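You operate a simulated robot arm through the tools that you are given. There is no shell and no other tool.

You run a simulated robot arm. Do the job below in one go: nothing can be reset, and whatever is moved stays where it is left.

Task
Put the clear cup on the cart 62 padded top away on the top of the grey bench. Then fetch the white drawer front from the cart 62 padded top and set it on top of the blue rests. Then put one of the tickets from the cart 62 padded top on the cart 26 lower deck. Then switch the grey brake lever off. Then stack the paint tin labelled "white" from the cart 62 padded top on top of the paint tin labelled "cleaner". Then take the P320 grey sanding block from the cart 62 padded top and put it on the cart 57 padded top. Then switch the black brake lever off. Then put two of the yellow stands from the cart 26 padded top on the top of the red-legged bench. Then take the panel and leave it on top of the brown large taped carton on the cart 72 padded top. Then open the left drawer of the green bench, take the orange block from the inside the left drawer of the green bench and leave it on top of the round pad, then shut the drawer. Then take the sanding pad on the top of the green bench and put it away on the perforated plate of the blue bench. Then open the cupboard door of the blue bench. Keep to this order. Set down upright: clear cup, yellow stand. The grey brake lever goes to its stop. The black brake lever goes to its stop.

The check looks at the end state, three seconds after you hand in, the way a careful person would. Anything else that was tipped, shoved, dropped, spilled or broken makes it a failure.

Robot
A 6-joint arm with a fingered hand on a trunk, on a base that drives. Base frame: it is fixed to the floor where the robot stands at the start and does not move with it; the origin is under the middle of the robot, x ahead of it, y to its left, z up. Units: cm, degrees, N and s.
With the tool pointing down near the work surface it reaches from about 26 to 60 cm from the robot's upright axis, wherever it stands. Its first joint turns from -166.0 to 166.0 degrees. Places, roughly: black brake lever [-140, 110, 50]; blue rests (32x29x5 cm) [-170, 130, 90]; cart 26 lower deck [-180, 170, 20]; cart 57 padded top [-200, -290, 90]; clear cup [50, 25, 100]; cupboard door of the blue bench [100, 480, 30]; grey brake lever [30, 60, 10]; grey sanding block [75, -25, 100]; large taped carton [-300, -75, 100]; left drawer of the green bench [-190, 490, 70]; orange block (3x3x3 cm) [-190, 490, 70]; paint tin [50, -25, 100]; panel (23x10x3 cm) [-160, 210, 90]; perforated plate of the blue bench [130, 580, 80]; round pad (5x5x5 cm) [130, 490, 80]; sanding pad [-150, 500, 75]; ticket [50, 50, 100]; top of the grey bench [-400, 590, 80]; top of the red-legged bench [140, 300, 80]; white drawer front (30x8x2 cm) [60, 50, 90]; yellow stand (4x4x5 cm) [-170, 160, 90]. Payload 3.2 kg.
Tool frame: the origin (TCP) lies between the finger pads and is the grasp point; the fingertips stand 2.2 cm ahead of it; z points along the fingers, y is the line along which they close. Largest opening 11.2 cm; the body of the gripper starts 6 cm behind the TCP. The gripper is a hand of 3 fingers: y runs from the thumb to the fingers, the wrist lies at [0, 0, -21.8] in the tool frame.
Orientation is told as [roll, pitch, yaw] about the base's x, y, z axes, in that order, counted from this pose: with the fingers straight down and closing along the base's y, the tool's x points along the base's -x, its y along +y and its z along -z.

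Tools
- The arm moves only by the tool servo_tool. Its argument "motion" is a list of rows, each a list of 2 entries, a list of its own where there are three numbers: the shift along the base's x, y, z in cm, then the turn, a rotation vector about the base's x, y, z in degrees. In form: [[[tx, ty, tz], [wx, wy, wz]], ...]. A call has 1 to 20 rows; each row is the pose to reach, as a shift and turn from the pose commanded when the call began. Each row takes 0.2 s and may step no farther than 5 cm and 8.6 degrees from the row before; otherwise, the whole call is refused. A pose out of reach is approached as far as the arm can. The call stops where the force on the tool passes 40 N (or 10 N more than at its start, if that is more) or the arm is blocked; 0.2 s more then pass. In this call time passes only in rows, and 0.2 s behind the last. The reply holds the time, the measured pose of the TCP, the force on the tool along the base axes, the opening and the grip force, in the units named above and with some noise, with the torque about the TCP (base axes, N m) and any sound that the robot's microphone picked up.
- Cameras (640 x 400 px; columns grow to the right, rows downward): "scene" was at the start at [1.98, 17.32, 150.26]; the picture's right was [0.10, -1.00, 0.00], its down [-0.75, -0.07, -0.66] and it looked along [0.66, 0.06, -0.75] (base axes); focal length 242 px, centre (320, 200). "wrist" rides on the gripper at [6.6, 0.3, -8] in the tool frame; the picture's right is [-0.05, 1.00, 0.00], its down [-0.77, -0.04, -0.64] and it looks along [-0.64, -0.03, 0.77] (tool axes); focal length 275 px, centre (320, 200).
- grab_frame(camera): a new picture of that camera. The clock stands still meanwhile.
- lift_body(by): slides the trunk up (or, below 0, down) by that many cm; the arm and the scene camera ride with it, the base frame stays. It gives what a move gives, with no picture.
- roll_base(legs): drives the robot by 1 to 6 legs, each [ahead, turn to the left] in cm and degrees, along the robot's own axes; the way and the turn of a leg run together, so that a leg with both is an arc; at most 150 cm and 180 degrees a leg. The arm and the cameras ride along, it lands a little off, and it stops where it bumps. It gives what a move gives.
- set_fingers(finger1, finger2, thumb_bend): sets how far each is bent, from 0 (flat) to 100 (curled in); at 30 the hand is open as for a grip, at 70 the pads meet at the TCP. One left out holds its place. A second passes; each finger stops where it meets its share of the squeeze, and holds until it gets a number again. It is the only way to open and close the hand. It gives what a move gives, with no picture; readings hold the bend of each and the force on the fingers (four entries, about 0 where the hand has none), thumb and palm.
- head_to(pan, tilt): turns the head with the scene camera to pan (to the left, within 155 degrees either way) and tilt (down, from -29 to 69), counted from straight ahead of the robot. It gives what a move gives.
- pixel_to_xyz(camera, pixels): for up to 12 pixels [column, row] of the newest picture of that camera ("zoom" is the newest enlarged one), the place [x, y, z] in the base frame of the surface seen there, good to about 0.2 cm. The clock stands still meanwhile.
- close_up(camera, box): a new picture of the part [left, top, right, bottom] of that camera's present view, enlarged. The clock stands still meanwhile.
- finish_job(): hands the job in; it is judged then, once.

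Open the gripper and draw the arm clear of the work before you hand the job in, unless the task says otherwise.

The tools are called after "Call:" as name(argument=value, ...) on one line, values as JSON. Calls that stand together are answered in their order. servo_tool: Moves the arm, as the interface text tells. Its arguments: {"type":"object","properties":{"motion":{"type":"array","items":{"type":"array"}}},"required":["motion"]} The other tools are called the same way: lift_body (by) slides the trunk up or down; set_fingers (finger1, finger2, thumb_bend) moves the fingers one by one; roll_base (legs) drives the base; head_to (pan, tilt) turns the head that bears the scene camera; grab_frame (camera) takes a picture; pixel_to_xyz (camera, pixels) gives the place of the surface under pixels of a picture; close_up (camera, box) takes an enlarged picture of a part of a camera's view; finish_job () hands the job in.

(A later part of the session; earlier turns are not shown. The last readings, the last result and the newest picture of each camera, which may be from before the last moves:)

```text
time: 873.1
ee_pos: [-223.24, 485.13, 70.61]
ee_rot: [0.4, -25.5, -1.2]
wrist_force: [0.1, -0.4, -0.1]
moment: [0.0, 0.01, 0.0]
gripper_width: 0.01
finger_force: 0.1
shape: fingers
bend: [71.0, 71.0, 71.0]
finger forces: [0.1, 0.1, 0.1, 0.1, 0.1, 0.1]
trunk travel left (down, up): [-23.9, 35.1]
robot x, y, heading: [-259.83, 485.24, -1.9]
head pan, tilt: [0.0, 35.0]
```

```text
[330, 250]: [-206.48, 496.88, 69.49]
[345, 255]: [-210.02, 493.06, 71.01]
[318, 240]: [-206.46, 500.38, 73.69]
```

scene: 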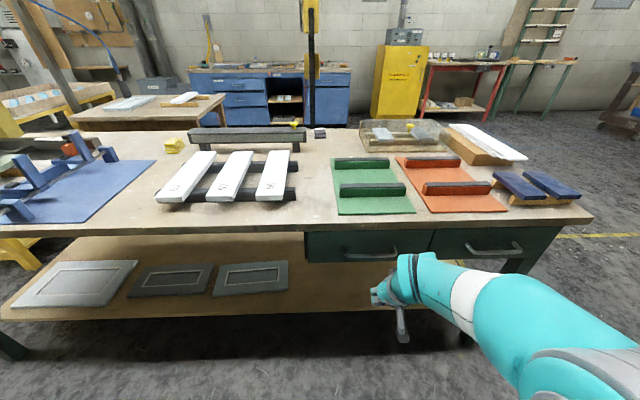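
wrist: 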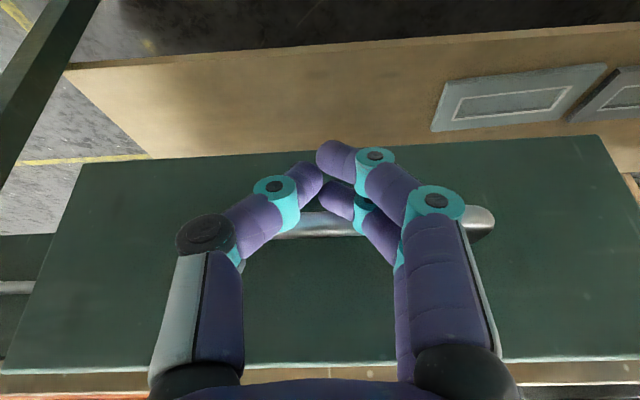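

The drawer is shut. Next the sanding pad on the far (+x) side of the green bench. I restore the posture and drive back through the gap.

Call:
servo_tool(motion=[[[-1, 0, 2], [0, 8, 0]], [[-2, 0, 5], [0, 16, 0]], [[-3, 0, 8], [0, 25, 0]]])

Call:
lift_body(by=28)

Call:
roll_base(legs=[[-27, 0], [0, -88], [112, 0], [0, 90], [150, 0]])

Call:
head_to(pan=60, tilt=30)

Call:
grab_frame(camera="scene")

```text
refused: row 3 steps farther than a row can; nothing moved
```

```text
time: 876.0
ee_pos: [-223.15, 485.01, 98.65]
ee_rot: [0.4, -25.4, -1.2]
wrist_force: [0.7, -0.2, 0.0]
moment: [-0.01, 0.02, 0.01]
gripper_width: 0.05
finger_force: 0.0
shape: fingers
bend: [71.0, 71.0, 71.0]
finger forces: [0.1, 0.0, 0.1, 0.1, 0.0, 0.1]
trunk travel left (down, up): [-51.9, 7.1]
robot x, y, heading: [-259.71, 485.3, -2.0]
head pan, tilt: [0.0, 35.0]
```

```text
time: 897.9
ee_pos: [-93.3, 381.87, 98.67]
ee_rot: [0.5, -25.3, 2.7]
wrist_force: [-0.6, -0.9, 0.4]
moment: [0.02, -0.02, 0.01]
gripper_width: 0.01
finger_force: 0.0
shape: fingers
bend: [71.0, 71.0, 71.0]
finger forces: [0.0, 0.0, 0.0, 0.0, 0.1, 0.0]
trunk travel left (down, up): [-51.9, 7.1]
robot x, y, heading: [-129.58, 379.99, 1.9]
head pan, tilt: [0.0, 35.0]
```

```text
time: 899.2
ee_pos: [-93.2, 381.86, 98.65]
ee_rot: [0.4, -25.3, 2.7]
wrist_force: [-0.6, -0.3, -0.6]
moment: [0.01, 0.01, 0.04]
gripper_width: 0.03
finger_force: 0.2
shape: fingers
bend: [71.0, 71.0, 71.0]
finger forces: [0.1, 0.1, 0.1, 0.0, 0.0, 0.0]
trunk travel left (down, up): [-51.9, 7.1]
robot x, y, heading: [-129.83, 379.48, 2.1]
head pan, tilt: [60.0, 30.0]
```

```text
taken
```

scene: 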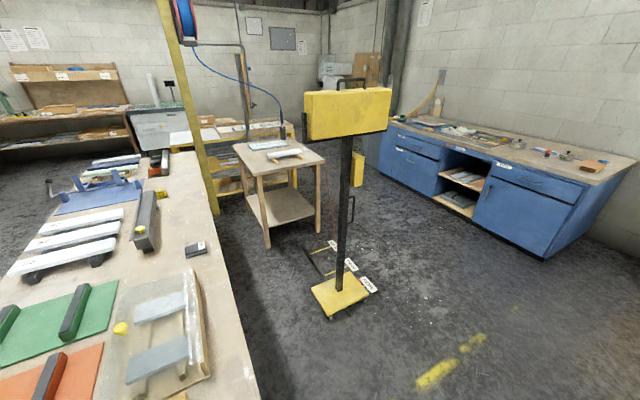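

I query the pedestal's base, the small table and the sanding pad for planning.

Call:
pixel_to_xyz(camera="scene", pixels=[[311, 290], [330, 318], [369, 292], [345, 272], [196, 249], [188, 252], [203, 243], [240, 370], [210, 185], [266, 245], [318, 230], [312, 130]])

Call:
servo_tool(motion=[[[-1, 0, 1], [0, 6.4, 0]], [[-1, 0, 2], [0, 12.8, 0]], [[-1, 0, 3], [0, 19, 0]], [[-1, 0, 4], [0, 25.3, 0]]])

Call:
set_fingers(finger1=42, finger2=42, thumb_bend=42)

Call:
close_up(camera="scene", box=[160, 220, 240, 280])

```text
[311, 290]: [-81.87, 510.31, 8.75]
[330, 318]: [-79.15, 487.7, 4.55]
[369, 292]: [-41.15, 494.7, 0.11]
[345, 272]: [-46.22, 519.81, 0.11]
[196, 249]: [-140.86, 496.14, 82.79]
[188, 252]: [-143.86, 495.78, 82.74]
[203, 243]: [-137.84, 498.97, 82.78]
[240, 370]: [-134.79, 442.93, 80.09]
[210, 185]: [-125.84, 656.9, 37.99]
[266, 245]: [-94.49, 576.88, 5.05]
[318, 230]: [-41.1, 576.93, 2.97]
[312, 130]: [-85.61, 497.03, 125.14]
```

```text
time: 900.2
ee_pos: [-94.23, 382.05, 102.86]
ee_rot: [1.5, 0.0, 2.5]
wrist_force: [0.2, 1.1, 0.2]
moment: [0.01, -0.02, -0.01]
gripper_width: 0.02
finger_force: 0.0
shape: fingers
bend: [71.0, 71.0, 71.0]
finger forces: [0.0, 0.1, 0.1, 0.0, 0.1, 0.0]
trunk travel left (down, up): [-51.9, 7.1]
robot x, y, heading: [-129.47, 379.91, 1.8]
head pan, tilt: [60.0, 30.0]
```

```text
time: 901.2
ee_pos: [-94.23, 382.03, 102.57]
ee_rot: [1.6, -0.1, 2.3]
wrist_force: [0.4, 0.3, -0.5]
moment: [-0.01, 0.01, 0.0]
gripper_width: 7.74
finger_force: 0.0
shape: fingers
bend: [42.0, 42.0, 42.0]
finger forces: [0.1, 0.0, 0.0, 0.0, 0.1, 0.0]
trunk travel left (down, up): [-51.9, 7.1]
robot x, y, heading: [-129.53, 379.47, 2.0]
head pan, tilt: [60.0, 30.0]
```

```text
6.67 times, centred on (200, 250) of scene
```

zoom: 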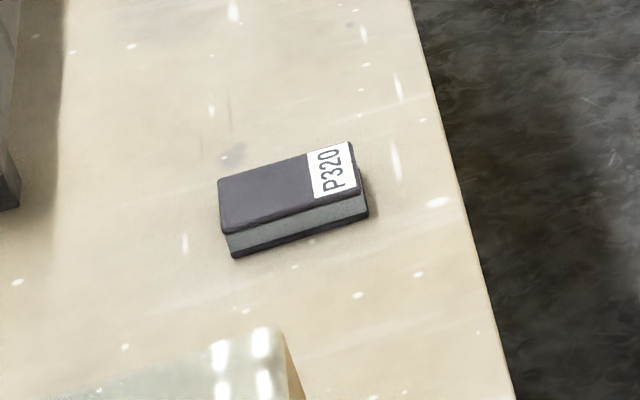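

The sanding pad (labelled P320) lies at about (-140.9,496.8), top z 82.8; the pedestal base starts at y≈487, x≥-82. I drive into the aisle to about (-104,453).

Call:
roll_base(legs=[[32, 0], [0, 93], [70, 0]])

Call:
head_to(pan=20, tilt=45)

Call:
grab_frame(camera="scene")

Call:
grab_frame(camera="wrist")

```text
time: 910.7
ee_pos: [-106.23, 485.55, 102.57]
ee_rot: [1.6, -0.1, 94.3]
wrist_force: [-0.1, -0.3, -0.4]
moment: [0.0, 0.02, 0.0]
gripper_width: 7.71
finger_force: 0.0
shape: fingers
bend: [42.0, 42.0, 42.0]
finger forces: [0.0, 0.0, 0.1, 0.0, 0.1, 0.0]
trunk travel left (down, up): [-51.9, 7.1]
robot x, y, heading: [-102.94, 450.42, 94.0]
head pan, tilt: [60.0, 30.0]
```

```text
time: 911.8
ee_pos: [-106.23, 485.61, 102.73]
ee_rot: [1.6, -0.1, 94.4]
wrist_force: [0.9, -0.3, 0.8]
moment: [-0.03, -0.02, 0.0]
gripper_width: 7.74
finger_force: 0.1
shape: fingers
bend: [42.0, 42.0, 42.0]
finger forces: [0.0, 0.0, 0.0, 0.0, 0.1, 0.0]
trunk travel left (down, up): [-51.9, 7.1]
robot x, y, heading: [-102.51, 450.09, 93.7]
head pan, tilt: [20.0, 45.0]
```

```text
taken
```

scene: 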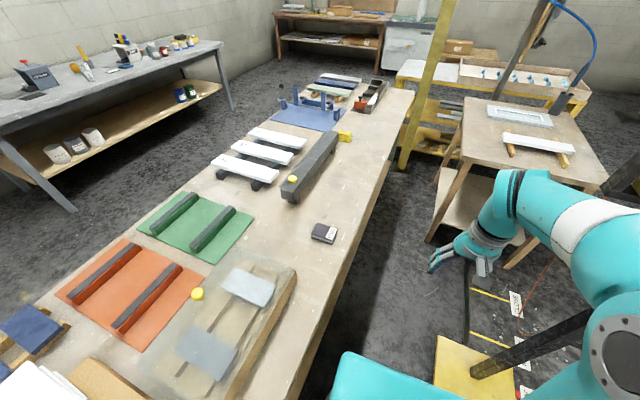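

```text
taken
```

wrist: 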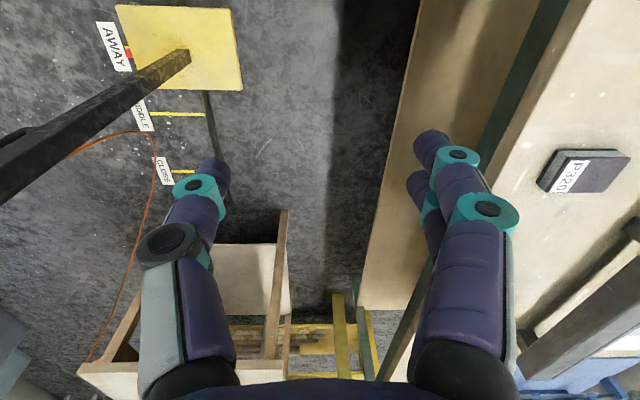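

The pad is 60 cm from my axis, slightly too far. I roll 6 cm forward (still ~7 cm clear of the pedestal base) and measure the pad.

Call:
roll_base(legs=[[6, 0]])

Call:
grab_frame(camera="wrist")

Call:
close_up(camera="scene", box=[290, 210, 370, 270])

Call:
pixel_to_xyz(camera="zoom", pixels=[[150, 150], [290, 150], [250, 250], [170, 230], [320, 200], [220, 200], [270, 120], [350, 200]])

```text
time: 912.7
ee_pos: [-106.79, 491.52, 102.57]
ee_rot: [1.6, -0.1, 94.5]
wrist_force: [0.3, 0.2, -0.2]
moment: [-0.01, -0.03, 0.02]
gripper_width: 7.73
finger_force: 0.1
shape: fingers
bend: [42.0, 42.0, 42.0]
finger forces: [0.1, 0.0, 0.0, 0.0, 0.0, 0.1]
trunk travel left (down, up): [-51.9, 7.1]
robot x, y, heading: [-102.58, 456.21, 93.9]
head pan, tilt: [20.0, 45.0]
```

```text
taken
```

wrist: 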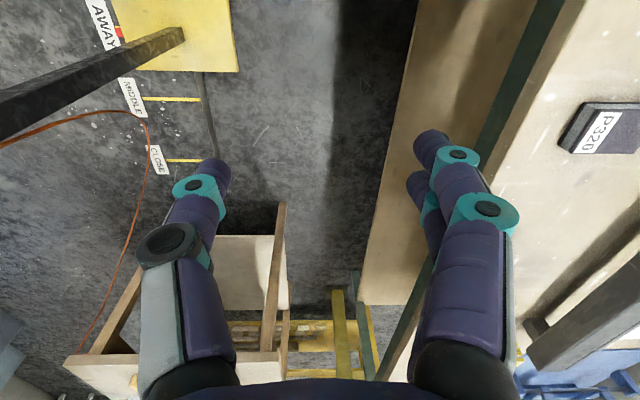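

```text
6.67 times, centred on (330, 240) of scene
```

zoom: 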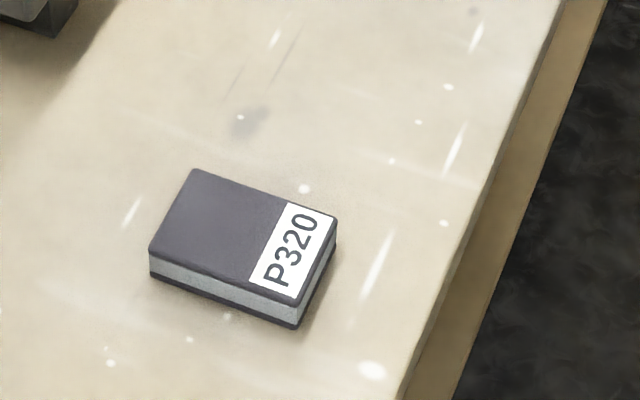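

```text
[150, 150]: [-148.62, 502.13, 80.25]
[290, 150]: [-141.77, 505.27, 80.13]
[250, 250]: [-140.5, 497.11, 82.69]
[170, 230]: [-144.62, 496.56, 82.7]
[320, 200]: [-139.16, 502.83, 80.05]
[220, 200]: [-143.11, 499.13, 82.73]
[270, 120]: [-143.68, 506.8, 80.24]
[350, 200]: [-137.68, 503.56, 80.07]
```

I query the pad's four top corners.

Call:
pixel_to_xyz(camera="zoom", pixels=[[196, 175], [330, 222], [295, 298], [157, 247], [243, 236], [215, 290], [320, 262]])

```text
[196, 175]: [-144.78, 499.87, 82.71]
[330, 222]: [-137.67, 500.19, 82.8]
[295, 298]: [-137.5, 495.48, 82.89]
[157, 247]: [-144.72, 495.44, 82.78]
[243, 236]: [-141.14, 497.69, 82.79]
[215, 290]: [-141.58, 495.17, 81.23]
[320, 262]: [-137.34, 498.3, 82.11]
```

The pad spans x -145…-137.3, y 495.2…500.3, top z 82.8. I'll close along x (7.7 cm). I open to ~10.5 cm and move the hand over it.

Call:
set_fingers(finger1=32, finger2=32, thumb_bend=32)

Call:
servo_tool(motion=[[[-4, 0.5, 0], [0, -1.6, -2]], [[-8.4, 1.2, -0.5], [0, -1.6, -4.4]], [[-12.8, 2, -1], [0, -1.6, -4.4]], [[-17.2, 2.8, -2], [0, -1.6, -4.4]], [[-21.5, 3.6, -3], [0, -1.6, -4.4]], [[-25.8, 4.6, -4.5], [0, -1.6, -4.4]], [[-30, 5.5, -6], [0, -1.6, -4.4]], [[-34.3, 6.2, -7.5], [0, -1.6, -4.4]]])

Call:
grab_frame(camera="wrist")

Call:
grab_frame(camera="scene")

```text
time: 913.7
ee_pos: [-106.77, 491.45, 102.52]
ee_rot: [1.6, -0.1, 94.5]
wrist_force: [-0.5, 0.2, -0.9]
moment: [-0.01, -0.05, -0.03]
gripper_width: 10.59
finger_force: 0.1
shape: fingers
bend: [32.0, 32.0, 32.0]
finger forces: [0.0, 0.0, 0.1, 0.0, 0.0, 0.1]
trunk travel left (down, up): [-51.9, 7.1]
robot x, y, heading: [-103.35, 456.34, 93.7]
head pan, tilt: [20.0, 45.0]
```

```text
time: 915.5
ee_pos: [-141.29, 497.5, 95.05]
ee_rot: [-0.2, 0.0, 90.1]
wrist_force: [-0.1, 0.2, 1.0]
moment: [-0.02, 0.02, 0.01]
gripper_width: 10.6
finger_force: 0.1
shape: fingers
bend: [32.0, 32.0, 32.0]
finger forces: [0.0, 0.0, 0.0, 0.0, 0.0, 0.1]
trunk travel left (down, up): [-51.9, 7.1]
robot x, y, heading: [-103.09, 456.23, 94.2]
head pan, tilt: [20.0, 45.0]
```

```text
taken
```

wrist: 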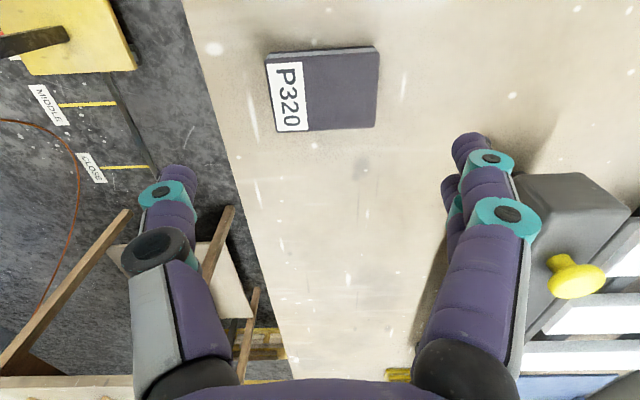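

```text
taken
```

scene: 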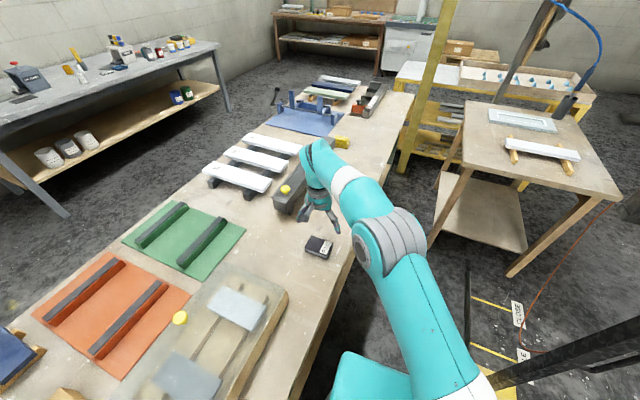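

I check the jig beam's distance to the finger side, then descend.

Call:
pixel_to_xyz(camera="wrist", pixels=[[525, 178], [522, 200], [270, 55], [376, 55], [374, 125], [276, 130], [500, 95]])

```text
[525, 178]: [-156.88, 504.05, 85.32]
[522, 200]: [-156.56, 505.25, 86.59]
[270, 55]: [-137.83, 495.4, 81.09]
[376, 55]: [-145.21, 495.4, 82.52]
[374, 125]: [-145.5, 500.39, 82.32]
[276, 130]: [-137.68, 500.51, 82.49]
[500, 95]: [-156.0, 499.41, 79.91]
```

The beam is 9 cm away from the finger. I descend to z≈83.5 with a small correction.

Call:
servo_tool(motion=[[[-0.15, 0.3, -4], [0, 0, 0]], [[-0.15, 0.3, -8], [0, 0, 0]], [[-0.15, 0.3, -10.5], [0, 0, 0]], [[-0.15, 0.3, -11.5], [0, 0, 0]]])

Call:
grab_frame(camera="wrist")

```text
time: 916.5
ee_pos: [-141.23, 498.03, 83.6]
ee_rot: [-0.1, -0.2, 90.1]
wrist_force: [-0.4, 0.6, -0.3]
moment: [0.03, 0.0, 0.04]
gripper_width: 10.56
finger_force: 0.2
shape: fingers
bend: [32.0, 32.0, 32.0]
finger forces: [0.0, 0.0, 0.0, 0.0, 0.1, 0.0]
trunk travel left (down, up): [-51.9, 7.1]
robot x, y, heading: [-102.92, 456.34, 94.0]
head pan, tilt: [20.0, 45.0]
```

```text
taken
```

wrist: 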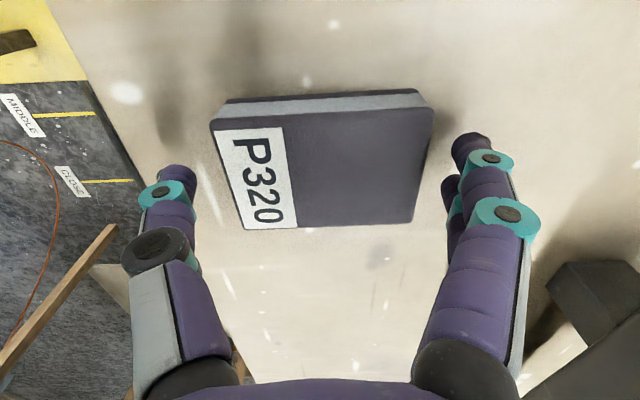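

The pad is between thumb and fingers. I close in two stages.

Call:
set_fingers(finger1=44, finger2=44, thumb_bend=44)

Call:
set_fingers(finger1=56, finger2=56, thumb_bend=56)

Call:
grab_frame(camera="wrist")

```text
time: 917.5
ee_pos: [-141.26, 498.08, 83.64]
ee_rot: [-0.1, 0.0, 90.1]
wrist_force: [0.2, -0.8, 0.9]
moment: [-0.01, -0.01, -0.02]
gripper_width: 7.78
finger_force: 2.2
shape: fingers
bend: [42.0, 42.0, 43.0]
finger forces: [1.0, 1.1, 0.0, 0.1, 2.0, 0.0]
trunk travel left (down, up): [-51.9, 7.1]
robot x, y, heading: [-103.01, 456.27, 93.9]
head pan, tilt: [20.0, 45.0]
```

```text
time: 918.5
ee_pos: [-141.27, 498.11, 83.62]
ee_rot: [-0.1, 0.0, 90.1]
wrist_force: [-0.2, 0.0, -0.8]
moment: [-0.02, -0.01, 0.01]
gripper_width: 7.48
finger_force: 14.5
shape: fingers
bend: [44.0, 44.0, 49.0]
finger forces: [7.4, 7.4, 0.1, 0.0, 14.8, 0.0]
trunk travel left (down, up): [-51.9, 7.1]
robot x, y, heading: [-103.04, 456.31, 93.9]
head pan, tilt: [20.0, 45.0]
```

```text
taken
```

wrist: 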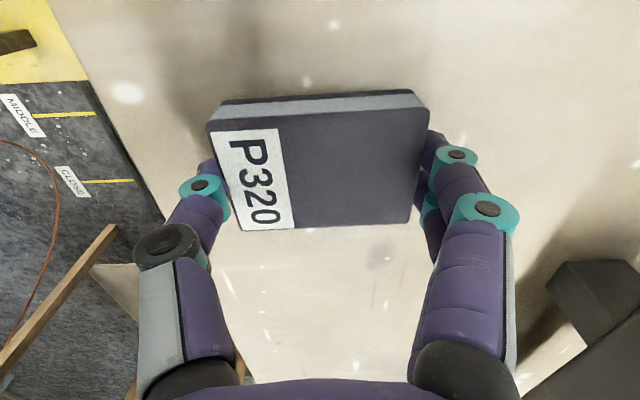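

Gripped with 14.5 N. I lift and bring it back over the aisle the same way.

Call:
servo_tool(motion=[[[0, 0, 1], [0, 0, 0]], [[0, 0, 4], [0, 0, 0]], [[0, 0, 8], [0, 0, 0]], [[0, 0, 11.5], [0, 0, 0]], [[4.3, -0.7, 13], [0, 0, 0]], [[8.5, -1.5, 14.5], [0, 0, 0]], [[12.7, -2.4, 16], [0, 0, 0]], [[17, -3.2, 17], [0, 0, 0]], [[21.4, -4, 18], [0, 0, 0]], [[25.8, -4.8, 18.5], [0, 0, 0]], [[30, -5.6, 19], [0, 0, 0]], [[34, -6.3, 19], [0, 0, 0]]])

Call:
grab_frame(camera="wrist")

```text
time: 921.1
ee_pos: [-107.15, 491.55, 102.48]
ee_rot: [0.0, 0.0, 90.0]
wrist_force: [-0.6, 0.9, -0.6]
moment: [0.02, -0.02, 0.01]
gripper_width: 7.45
finger_force: 14.5
shape: fingers
bend: [44.0, 44.0, 49.0]
finger forces: [7.4, 7.4, 0.1, 0.1, 14.7, 0.0]
trunk travel left (down, up): [-51.9, 7.1]
robot x, y, heading: [-103.26, 456.23, 94.2]
head pan, tilt: [20.0, 45.0]
```

```text
taken
```

wrist: 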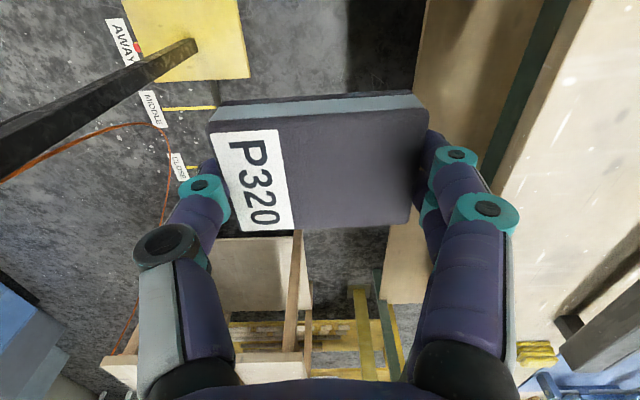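

The pad is held level. I back out of the aisle and drive around the pedestal to the blue bench's plate.

Call:
roll_base(legs=[[-75, 0], [0, -94], [58, 0], [0, 60], [94, 0], [94, 0]])

Call:
head_to(pan=-40, tilt=35)

Call:
grab_frame(camera="scene")

```text
time: 943.9
ee_pos: [67.33, 582.7, 102.43]
ee_rot: [-0.1, -0.1, 57.4]
wrist_force: [-0.4, 0.8, 0.1]
moment: [0.0, 0.0, -0.03]
gripper_width: 7.48
finger_force: 14.4
shape: fingers
bend: [44.0, 44.0, 49.0]
finger forces: [7.3, 7.4, 0.0, 0.0, 14.7, 0.0]
trunk travel left (down, up): [-51.9, 7.1]
robot x, y, heading: [52.01, 550.83, 61.4]
head pan, tilt: [20.0, 45.0]
```

```text
time: 945.2
ee_pos: [67.45, 582.76, 102.45]
ee_rot: [0.0, -0.1, 57.4]
wrist_force: [-0.7, 0.3, -0.4]
moment: [0.03, -0.03, 0.02]
gripper_width: 7.47
finger_force: 14.9
shape: fingers
bend: [44.0, 44.0, 49.0]
finger forces: [7.3, 7.3, 0.0, 0.0, 14.6, 0.1]
trunk travel left (down, up): [-51.9, 7.1]
robot x, y, heading: [52.01, 551.0, 61.4]
head pan, tilt: [-40.0, 35.0]
```

```text
taken
```

scene: 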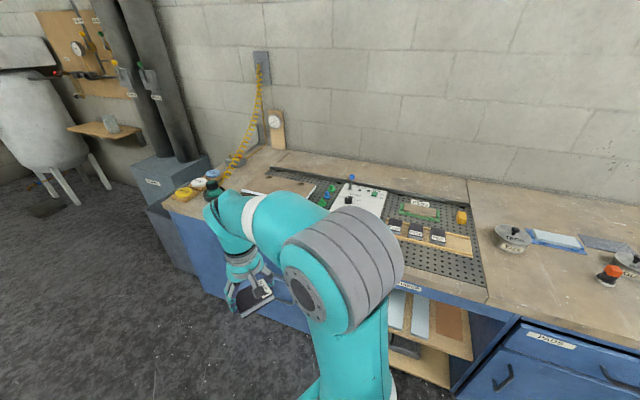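

I turn right to face the bench and view the plate.

Call:
roll_base(legs=[[0, -61]])

Call:
head_to(pan=0, tilt=42)

Call:
grab_frame(camera="scene")

Call:
grab_frame(camera="wrist")

```text
time: 948.2
ee_pos: [87.41, 553.26, 102.48]
ee_rot: [0.0, 0.1, -2.9]
wrist_force: [0.0, 0.6, 0.1]
moment: [-0.03, 0.01, -0.03]
gripper_width: 7.51
finger_force: 14.4
shape: fingers
bend: [44.0, 44.0, 49.0]
finger forces: [7.3, 7.2, 0.0, 0.0, 14.7, 0.1]
trunk travel left (down, up): [-51.9, 7.1]
robot x, y, heading: [52.05, 551.01, 0.7]
head pan, tilt: [-40.0, 35.0]
```

```text
time: 949.3
ee_pos: [87.36, 553.23, 102.48]
ee_rot: [0.0, 0.0, -3.0]
wrist_force: [0.3, -0.4, -0.2]
moment: [-0.05, 0.02, 0.01]
gripper_width: 7.49
finger_force: 13.9
shape: fingers
bend: [44.0, 44.0, 49.0]
finger forces: [7.3, 7.3, 0.1, 0.1, 14.7, 0.1]
trunk travel left (down, up): [-51.9, 7.1]
robot x, y, heading: [51.89, 550.97, 0.9]
head pan, tilt: [0.0, 42.0]
```

```text
taken
```

scene: 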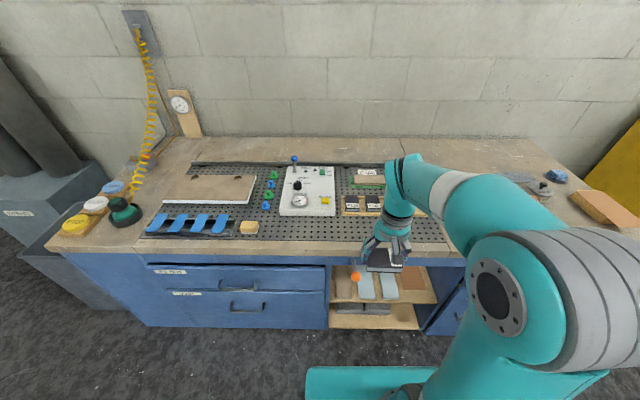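

```text
taken
```

wrist: 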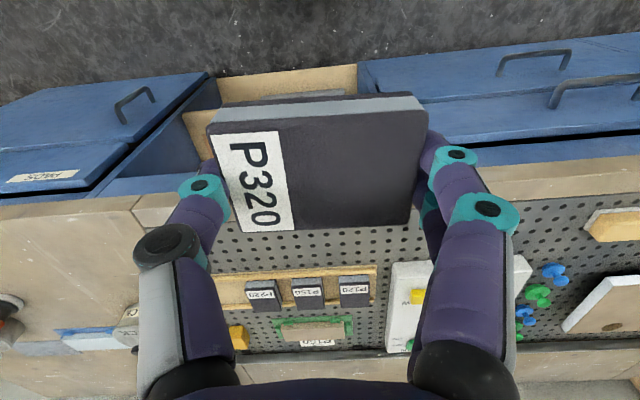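

I enlarge the plate region and query the free front strip.

Call:
close_up(camera="scene", box=[230, 150, 450, 270])

Call:
pixel_to_xyz(camera="scene", pixels=[[270, 236], [270, 225], [350, 240], [350, 225], [350, 217], [300, 218], [430, 240], [430, 225], [445, 242], [340, 213], [260, 232], [310, 238]])

```text
2.91 times, centred on (340, 210) of scene
```

zoom: 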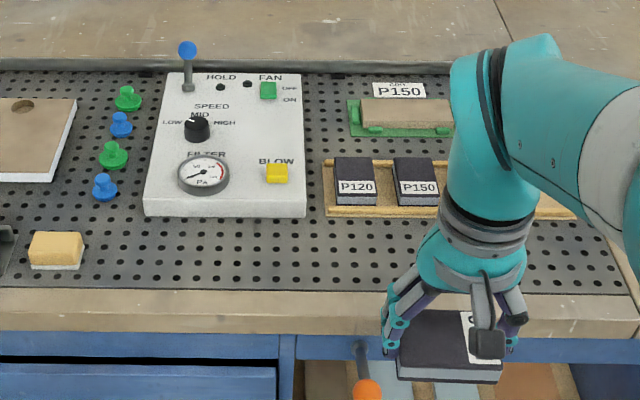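

```text
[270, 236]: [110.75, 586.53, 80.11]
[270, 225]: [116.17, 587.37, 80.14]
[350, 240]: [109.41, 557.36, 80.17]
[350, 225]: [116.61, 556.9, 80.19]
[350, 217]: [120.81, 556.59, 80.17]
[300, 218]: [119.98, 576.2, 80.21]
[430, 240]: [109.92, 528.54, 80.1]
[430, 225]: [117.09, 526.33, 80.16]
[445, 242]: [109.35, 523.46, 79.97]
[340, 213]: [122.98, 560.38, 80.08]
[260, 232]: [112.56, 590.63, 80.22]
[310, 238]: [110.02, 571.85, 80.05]
```

The front strip of the plate (x 110–120, z 80.15) is free around (115,553). I check the orange lever knob near (355,277) and roll 14 cm closer.

Call:
pixel_to_xyz(camera="scene", pixels=[[355, 277], [352, 262], [345, 270]])

Call:
roll_base(legs=[[14, 0]])

Call:
grab_frame(camera="wrist")

Call:
grab_frame(camera="scene")

```text
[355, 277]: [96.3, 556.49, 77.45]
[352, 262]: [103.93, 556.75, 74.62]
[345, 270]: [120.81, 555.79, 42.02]
```

```text
time: 950.6
ee_pos: [101.73, 553.43, 102.43]
ee_rot: [0.0, 0.1, -2.9]
wrist_force: [-0.5, 0.2, -0.6]
moment: [0.0, 0.01, 0.01]
gripper_width: 7.5
finger_force: 14.4
shape: fingers
bend: [44.0, 44.0, 49.0]
finger forces: [7.3, 7.4, 0.0, 0.0, 14.7, 0.0]
trunk travel left (down, up): [-51.9, 7.1]
robot x, y, heading: [66.44, 551.19, 1.1]
head pan, tilt: [0.0, 42.0]
```

```text
taken
```

wrist: 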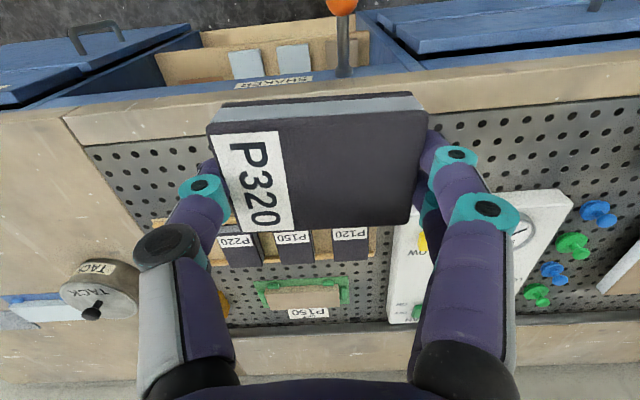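

```text
taken
```

scene: 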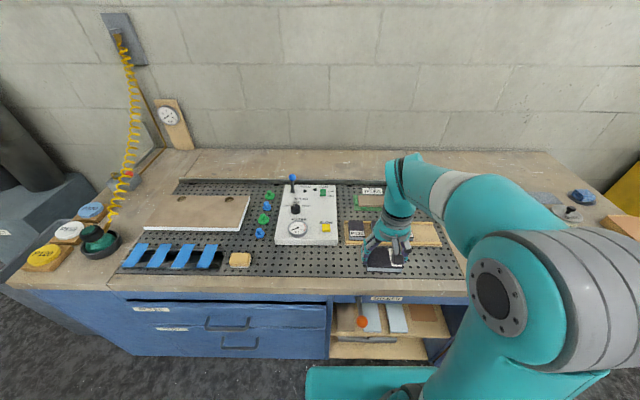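

I move the pad over (114.8,553.3) and descend.

Call:
servo_tool(motion=[[[4.4, 0, 0], [0, 0, 1.5]], [[8.8, 0, 0], [0, 0, 2.9]], [[13, 0, -1], [0, 0, 2.9]], [[13.1, 0, -5.5], [0, 0, 2.9]], [[13.1, 0, -10], [0, 0, 2.9]], [[13.1, 0, -14.5], [0, 0, 2.9]], [[13.1, 0, -17.5], [0, 0, 2.9]]])

Call:
grab_frame(camera="wrist")

Call:
close_up(camera="scene", box=[300, 190, 480, 310])

```text
time: 952.2
ee_pos: [114.75, 553.79, 84.95]
ee_rot: [0.0, 0.0, 0.0]
wrist_force: [0.7, -1.1, 0.0]
moment: [-0.03, -0.01, -0.02]
gripper_width: 7.48
finger_force: 14.2
shape: fingers
bend: [44.0, 44.0, 49.0]
finger forces: [7.3, 7.3, 0.1, 0.0, 14.5, 0.0]
trunk travel left (down, up): [-51.9, 7.1]
robot x, y, heading: [66.35, 551.0, 1.0]
head pan, tilt: [0.0, 42.0]
```

```text
taken
```

wrist: 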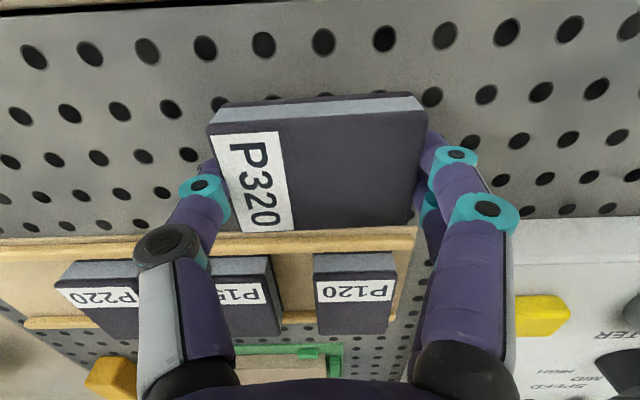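

```text
3.33 times, centred on (390, 250) of scene
```

zoom: 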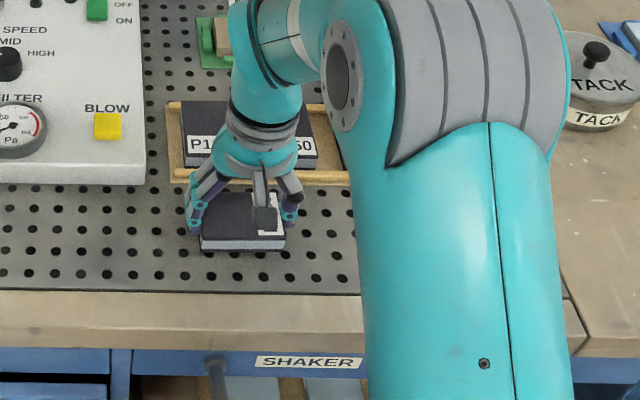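

The pad is over free plate in front of the tray. I lower the last centimetre.

Call:
servo_tool(motion=[[[-0.3, 0, -0.5], [0, 0, 0]], [[-0.3, 0, -1], [0, 0, 0]]])

Call:
servo_tool(motion=[[[0, 0, -0.15], [0, 0, 0]], [[0, 0, -0.3], [0, 0, 0]]])

```text
time: 952.9
ee_pos: [114.63, 553.69, 84.01]
ee_rot: [-0.2, -0.1, 0.0]
wrist_force: [-0.3, 0.7, -0.2]
moment: [-0.02, -0.02, 0.02]
gripper_width: 7.47
finger_force: 14.7
shape: fingers
bend: [44.0, 44.0, 49.0]
finger forces: [7.1, 7.4, 0.1, 0.0, 14.6, 0.1]
trunk travel left (down, up): [-51.9, 7.1]
robot x, y, heading: [66.14, 551.04, 1.3]
head pan, tilt: [0.0, 42.0]
```

```text
time: 953.5
ee_pos: [114.43, 553.54, 83.72]
ee_rot: [0.1, 0.1, 0.1]
wrist_force: [0.3, 0.0, 0.1]
moment: [0.02, -0.01, -0.02]
gripper_width: 7.49
finger_force: 14.2
shape: fingers
bend: [44.0, 44.0, 49.0]
finger forces: [7.2, 7.3, 0.0, 0.1, 14.4, 0.0]
trunk travel left (down, up): [-51.9, 7.1]
robot x, y, heading: [66.42, 551.05, 1.0]
head pan, tilt: [0.0, 42.0]
```

Call:
servo_tool(motion=[[[0, 0, -0.15], [0, 0, 0]], [[0, 0, -0.25], [0, 0, 0]]])

```text
time: 954.0
ee_pos: [114.47, 553.4, 83.56]
ee_rot: [0.0, -0.1, 0.1]
wrist_force: [-1.0, 0.2, 9.0]
moment: [0.26, -0.02, 0.0]
gripper_width: 7.46
finger_force: 14.6
shape: fingers
bend: [45.0, 45.0, 49.0]
finger forces: [7.2, 7.3, 0.1, 0.0, 15.3, 0.1]
trunk travel left (down, up): [-51.9, 7.1]
robot x, y, heading: [66.26, 550.9, 1.0]
head pan, tilt: [0.0, 42.0]
```

Contact at 9 N. I release and rise.

Call:
set_fingers(finger1=42, finger2=42, thumb_bend=45)

Call:
set_fingers(finger1=34, finger2=34, thumb_bend=34)

Call:
servo_tool(motion=[[[0, 0, 2], [0, 0, 0]], [[0, 0, 6], [0, 0, 0]], [[-2, 0, 10], [0, 0, 0]], [[-5, 0, 13.5], [0, 0, 0]], [[-9, 0, 16], [0, 0, 0]], [[-13, 0, 18], [0, 0, 0]]])

Call:
grab_frame(camera="wrist")

Call:
grab_frame(camera="scene")

```text
time: 955.0
ee_pos: [114.52, 553.57, 83.37]
ee_rot: [0.0, 0.0, 0.2]
wrist_force: [-1.1, -1.1, 2.7]
moment: [-0.01, 0.04, -0.01]
gripper_width: 7.8
finger_force: 1.5
shape: fingers
bend: [41.0, 41.0, 44.0]
finger forces: [0.4, 0.5, 0.1, 0.0, 2.2, 0.0]
trunk travel left (down, up): [-51.9, 7.1]
robot x, y, heading: [65.9, 550.55, 1.1]
head pan, tilt: [0.0, 42.0]
```

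```text
time: 956.0
ee_pos: [114.54, 553.53, 83.47]
ee_rot: [-0.1, 0.0, 0.0]
wrist_force: [-0.6, -1.0, 0.0]
moment: [0.01, 0.03, 0.0]
gripper_width: 10.01
finger_force: 0.1
shape: fingers
bend: [34.0, 34.0, 34.0]
finger forces: [0.0, 0.0, 0.0, 0.0, 0.0, 0.1]
trunk travel left (down, up): [-51.9, 7.1]
robot x, y, heading: [66.42, 551.2, 1.1]
head pan, tilt: [0.0, 42.0]
```

```text
time: 957.5
ee_pos: [101.56, 553.43, 101.34]
ee_rot: [-0.1, -0.1, 0.1]
wrist_force: [-0.9, 0.8, -0.3]
moment: [-0.02, 0.01, 0.0]
gripper_width: 10.03
finger_force: 0.0
shape: fingers
bend: [34.0, 34.0, 34.0]
finger forces: [0.0, 0.0, 0.0, 0.0, 0.1, 0.0]
trunk travel left (down, up): [-51.9, 7.1]
robot x, y, heading: [66.15, 550.78, 1.1]
head pan, tilt: [0.0, 42.0]
```

```text
taken
```

wrist: 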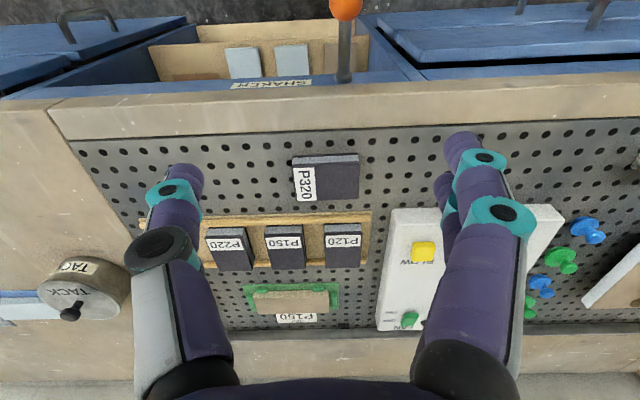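

```text
taken
```

scene: 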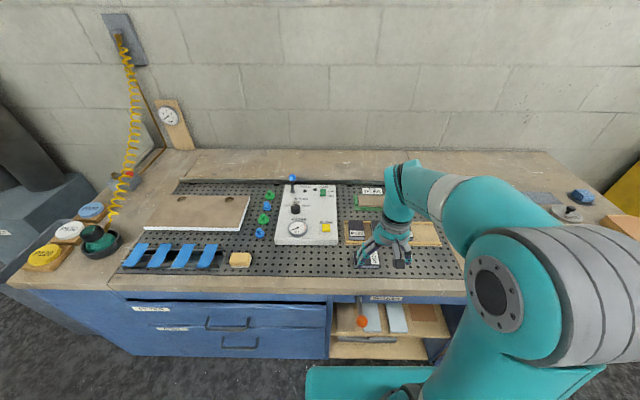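

The sanding pad lies on the plate. The last job is the cupboard door; I back up, lower the trunk and look at the door and its handle.

Call:
roll_base(legs=[[-38, 0]])

Call:
lift_body(by=-35)

Call:
head_to(pan=-30, tilt=30)

Call:
grab_frame(camera="scene")

```text
time: 959.8
ee_pos: [64.01, 552.78, 101.34]
ee_rot: [0.0, -0.2, -0.2]
wrist_force: [0.6, 0.7, -0.2]
moment: [-0.03, -0.02, -0.02]
gripper_width: 10.02
finger_force: 0.0
shape: fingers
bend: [34.0, 34.0, 34.0]
finger forces: [0.0, 0.0, 0.1, 0.1, 0.0, 0.0]
trunk travel left (down, up): [-51.9, 7.1]
robot x, y, heading: [28.84, 550.21, 0.9]
head pan, tilt: [0.0, 42.0]
```

```text
time: 963.2
ee_pos: [64.1, 552.58, 66.33]
ee_rot: [0.1, 0.0, -0.2]
wrist_force: [-0.2, 1.0, -0.5]
moment: [0.01, 0.02, -0.01]
gripper_width: 10.0
finger_force: 0.1
shape: fingers
bend: [34.0, 34.0, 34.0]
finger forces: [0.0, 0.0, 0.0, 0.0, 0.1, 0.1]
trunk travel left (down, up): [-16.9, 42.1]
robot x, y, heading: [28.91, 550.44, 1.1]
head pan, tilt: [0.0, 42.0]
```

```text
time: 964.2
ee_pos: [64.17, 552.55, 66.25]
ee_rot: [0.1, -0.1, -0.2]
wrist_force: [0.2, -0.7, -0.1]
moment: [0.0, 0.01, 0.0]
gripper_width: 10.03
finger_force: 0.0
shape: fingers
bend: [34.0, 34.0, 34.0]
finger forces: [0.0, 0.0, 0.1, 0.0, 0.0, 0.1]
trunk travel left (down, up): [-16.9, 42.1]
robot x, y, heading: [28.8, 550.61, 0.7]
head pan, tilt: [-30.0, 30.0]
```

```text
taken
```

scene: 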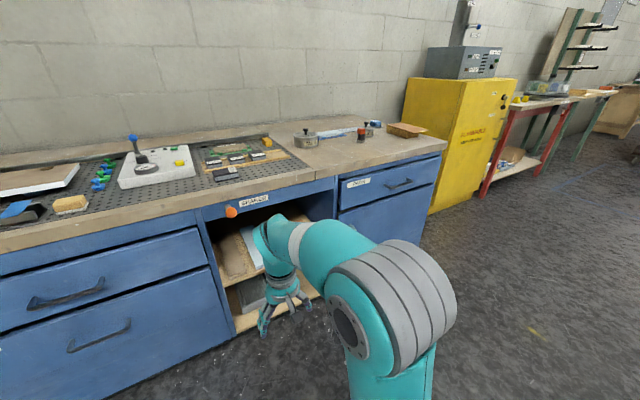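

The arm hides the door. I move to a better standpoint: to the front-left of the door, outside its swing.

Call:
roll_base(legs=[[0, -60], [28, 0], [0, 35]])

Call:
head_to(pan=-5, tilt=35)

Call:
grab_frame(camera="scene")

```text
time: 970.5
ee_pos: [76.29, 513.4, 66.39]
ee_rot: [0.0, 0.0, -24.8]
wrist_force: [-0.4, 0.0, -0.2]
moment: [-0.01, 0.01, 0.01]
gripper_width: 10.02
finger_force: 0.0
shape: fingers
bend: [34.0, 34.0, 34.0]
finger forces: [0.1, 0.0, 0.0, 0.0, 0.0, 0.0]
trunk travel left (down, up): [-16.9, 42.1]
robot x, y, heading: [43.34, 526.02, -23.7]
head pan, tilt: [-30.0, 30.0]
```

```text
time: 971.4
ee_pos: [76.32, 513.49, 66.33]
ee_rot: [-0.1, 0.0, -24.8]
wrist_force: [0.4, 0.2, 0.4]
moment: [0.04, 0.0, 0.0]
gripper_width: 10.0
finger_force: 0.1
shape: fingers
bend: [34.0, 34.0, 34.0]
finger forces: [0.0, 0.0, 0.1, 0.1, 0.1, 0.0]
trunk travel left (down, up): [-16.9, 42.1]
robot x, y, heading: [42.88, 525.77, -23.9]
head pan, tilt: [-5.0, 35.0]
```

```text
taken
```

scene: 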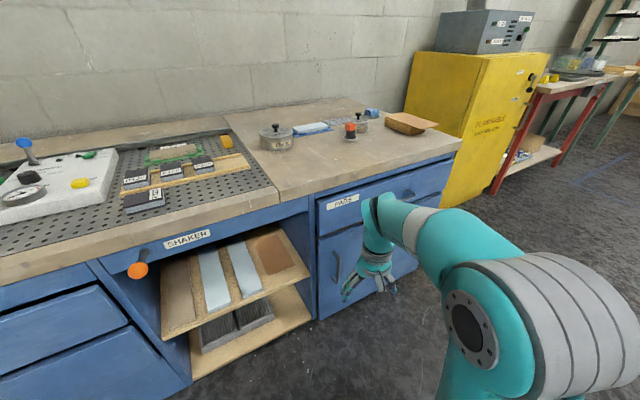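

The door handle is visible at (334,265). I enlarge and query it.

Call:
close_up(camera="scene", box=[300, 190, 440, 310])

Call:
pixel_to_xyz(camera="scene", pixels=[[333, 252], [334, 265], [337, 280], [334, 258], [345, 265], [325, 260], [322, 235], [320, 300], [330, 310], [400, 270], [410, 250], [325, 235]])

```text
3.33 times, centred on (370, 250) of scene
```

zoom: 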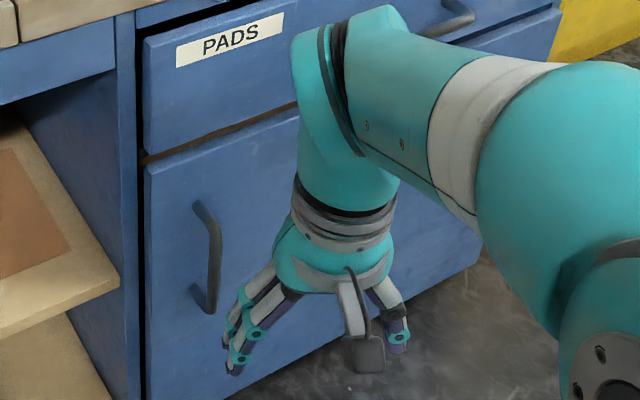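

```text
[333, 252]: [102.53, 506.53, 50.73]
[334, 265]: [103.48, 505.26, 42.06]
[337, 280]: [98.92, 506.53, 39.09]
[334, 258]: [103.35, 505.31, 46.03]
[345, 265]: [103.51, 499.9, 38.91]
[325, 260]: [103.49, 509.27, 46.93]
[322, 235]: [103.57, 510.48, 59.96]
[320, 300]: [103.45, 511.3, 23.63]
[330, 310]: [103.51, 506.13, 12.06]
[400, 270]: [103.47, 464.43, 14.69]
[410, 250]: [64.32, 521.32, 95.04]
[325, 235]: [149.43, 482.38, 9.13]
```

I query along the handle bar in the enlarged picture.

Call:
pixel_to_xyz(camera="zoom", pixels=[[215, 230], [214, 245], [214, 260], [213, 275], [212, 290], [211, 303], [200, 208], [200, 292], [150, 200], [145, 380], [205, 215], [207, 310]])

```text
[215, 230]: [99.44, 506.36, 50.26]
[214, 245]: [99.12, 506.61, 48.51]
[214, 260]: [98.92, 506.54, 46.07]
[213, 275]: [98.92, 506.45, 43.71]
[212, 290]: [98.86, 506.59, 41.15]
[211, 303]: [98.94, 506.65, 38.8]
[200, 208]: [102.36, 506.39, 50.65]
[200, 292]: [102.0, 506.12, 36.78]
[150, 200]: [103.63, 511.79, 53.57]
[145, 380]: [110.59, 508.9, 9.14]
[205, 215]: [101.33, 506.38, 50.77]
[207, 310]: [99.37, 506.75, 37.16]
```

The handle bar is at (99.5, 506.5), z 37–50.7, 3.4 cm clear of the door face (x 103.5); hinge at y≈449.5. I lower the trunk, pitch the hand 45° forward along its heading, and come to a pre-grasp point.

Call:
lift_body(by=-14)

Call:
set_fingers(finger1=47, finger2=47, thumb_bend=47)

Call:
servo_tool(motion=[[[1, 0, 0], [-3.4, -7.3, 0]], [[2, 0, 0], [-6.7, -14.5, 0]], [[3, -0.5, 0], [-10.1, -21.8, 0]], [[4, -1, 0], [-13.4, -29, 0]], [[5, -1.5, 0], [-16.4, -35.4, 0]], [[6, -2, 0], [-18.9, -40.9, 0]]])

Call:
grab_frame(camera="scene")

Call:
grab_frame(camera="wrist")

```text
time: 973.1
ee_pos: [76.36, 513.37, 52.3]
ee_rot: [0.0, 0.1, -24.6]
wrist_force: [-1.6, 0.4, 0.2]
moment: [-0.03, 0.0, 0.03]
gripper_width: 10.04
finger_force: 0.1
shape: fingers
bend: [34.0, 34.0, 34.0]
finger forces: [0.1, 0.0, 0.0, 0.1, 0.0, 0.0]
trunk travel left (down, up): [-2.9, 56.1]
robot x, y, heading: [43.34, 526.3, -23.5]
head pan, tilt: [-5.0, 35.0]
```

```text
time: 974.1
ee_pos: [76.33, 513.35, 52.39]
ee_rot: [-0.1, 0.0, -24.7]
wrist_force: [-0.4, -1.0, 0.0]
moment: [-0.02, 0.01, -0.02]
gripper_width: 6.43
finger_force: 0.1
shape: fingers
bend: [47.0, 47.0, 47.0]
finger forces: [0.0, 0.1, 0.0, 0.0, 0.0, 0.0]
trunk travel left (down, up): [-2.9, 56.1]
robot x, y, heading: [43.38, 526.21, -23.6]
head pan, tilt: [-5.0, 35.0]
```

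```text
time: 975.5
ee_pos: [81.65, 511.5, 52.45]
ee_rot: [-1.1, -42.1, -24.5]
wrist_force: [-0.2, 0.7, -0.3]
moment: [-0.04, 0.0, 0.0]
gripper_width: 6.42
finger_force: 0.0
shape: fingers
bend: [47.0, 47.0, 47.0]
finger forces: [0.0, 0.0, 0.0, 0.0, 0.0, 0.1]
out of reach, approached as far as the arm can: row 6
trunk travel left (down, up): [-2.9, 56.1]
robot x, y, heading: [42.91, 526.08, -23.7]
head pan, tilt: [-5.0, 35.0]
```

```text
taken
```

scene: 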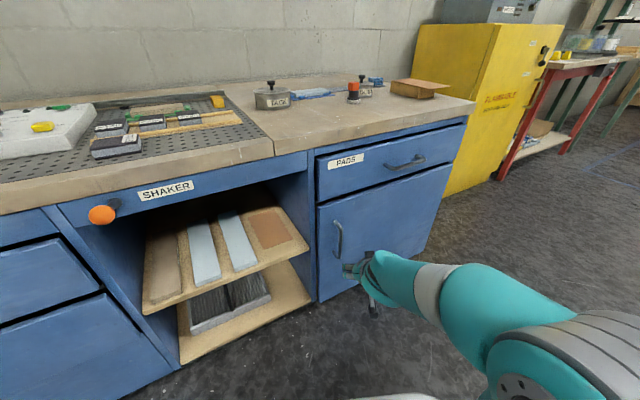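

```text
taken
```

wrist: 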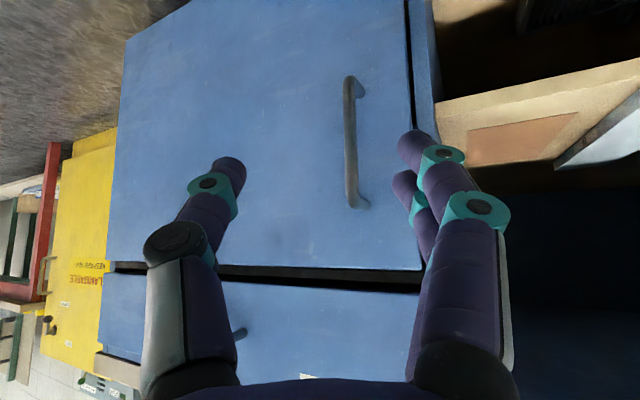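

The wrist view shows the whole door: handle at (350,80–205), free edge right, hinge left. I query its corners and the bar.

Call:
pixel_to_xyz(camera="wrist", pixels=[[405, 20], [415, 260], [135, 60], [115, 255], [349, 100], [350, 140], [352, 180], [345, 140], [356, 140], [350, 80], [360, 200], [430, 60]])

```text
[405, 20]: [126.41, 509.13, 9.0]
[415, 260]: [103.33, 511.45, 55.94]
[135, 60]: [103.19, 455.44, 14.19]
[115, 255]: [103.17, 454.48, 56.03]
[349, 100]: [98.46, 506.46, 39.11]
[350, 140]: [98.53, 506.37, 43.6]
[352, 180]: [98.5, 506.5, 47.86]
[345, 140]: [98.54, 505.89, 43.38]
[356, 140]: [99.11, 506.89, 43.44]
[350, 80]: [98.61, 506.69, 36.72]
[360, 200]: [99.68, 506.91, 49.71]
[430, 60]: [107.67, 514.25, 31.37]
```

Bar centre ≈ (99.1,506.4). I narrow the hand a little, go to the pre-grasp point and check.

Call:
set_fingers(finger1=51, finger2=51, thumb_bend=51)

Call:
servo_tool(motion=[[[4.4, -1, -0.7], [0, 0, 0]], [[8.8, -2.1, -1.5], [0, 0, 0]], [[13, -3.1, -2.2], [0, 0, 0]]])

Call:
grab_frame(camera="wrist")

```text
time: 976.5
ee_pos: [81.77, 511.32, 52.48]
ee_rot: [-1.2, -42.1, -24.6]
wrist_force: [1.0, 0.4, 0.4]
moment: [-0.01, -0.04, 0.02]
gripper_width: 5.31
finger_force: 0.0
shape: fingers
bend: [51.0, 51.0, 51.0]
finger forces: [0.1, 0.1, 0.0, 0.1, 0.0, 0.0]
trunk travel left (down, up): [-2.9, 56.1]
robot x, y, heading: [43.26, 526.31, -23.6]
head pan, tilt: [-5.0, 35.0]
```

```text
time: 977.3
ee_pos: [94.79, 508.16, 50.11]
ee_rot: [-1.1, -42.2, -24.9]
wrist_force: [-0.2, 0.3, 0.2]
moment: [0.02, 0.02, 0.01]
gripper_width: 5.3
finger_force: 0.1
shape: fingers
bend: [51.0, 51.0, 51.0]
finger forces: [0.0, 0.0, 0.0, 0.1, 0.0, 0.1]
trunk travel left (down, up): [-2.9, 56.1]
robot x, y, heading: [43.17, 526.38, -23.8]
head pan, tilt: [-5.0, 35.0]
```

```text
taken
```

wrist: 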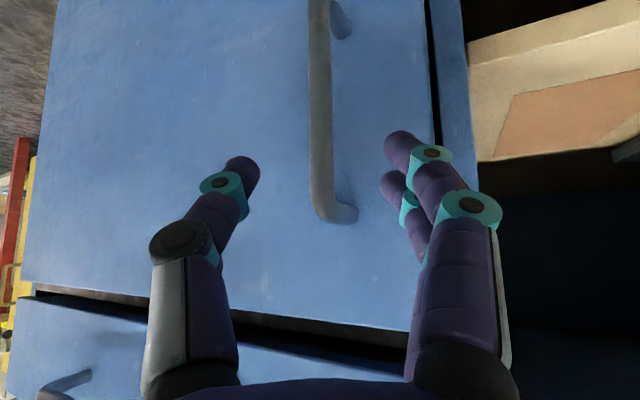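

The bar (col ≈320) is centred between thumb and fingers. I slide in along the tool axis.

Call:
servo_tool(motion=[[[1.5, -0.7, -1.8], [0, 0, 0]], [[3, -1.35, -3.6], [0, 0, 0]], [[4.3, -1.9, -5.2], [0, 0, 0]]])

Call:
grab_frame(camera="wrist")

```text
time: 978.1
ee_pos: [98.87, 506.44, 44.92]
ee_rot: [-1.1, -42.2, -24.8]
wrist_force: [-0.5, -0.2, 0.5]
moment: [-0.03, 0.03, 0.01]
gripper_width: 5.25
finger_force: 0.1
shape: fingers
bend: [51.0, 51.0, 51.0]
finger forces: [0.1, 0.0, 0.0, 0.0, 0.0, 0.1]
trunk travel left (down, up): [-2.9, 56.1]
robot x, y, heading: [43.53, 526.0, -23.6]
head pan, tilt: [-5.0, 35.0]
```

```text
taken
```

wrist: 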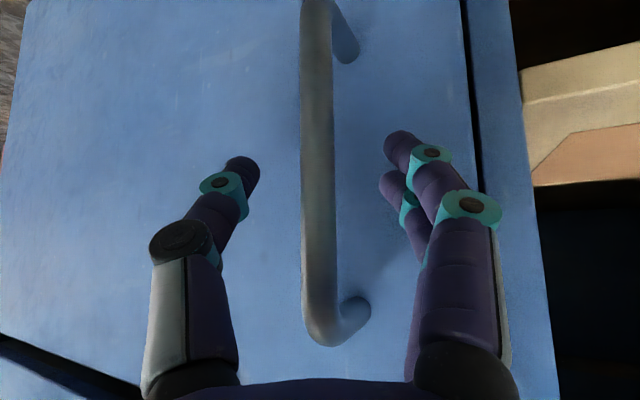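

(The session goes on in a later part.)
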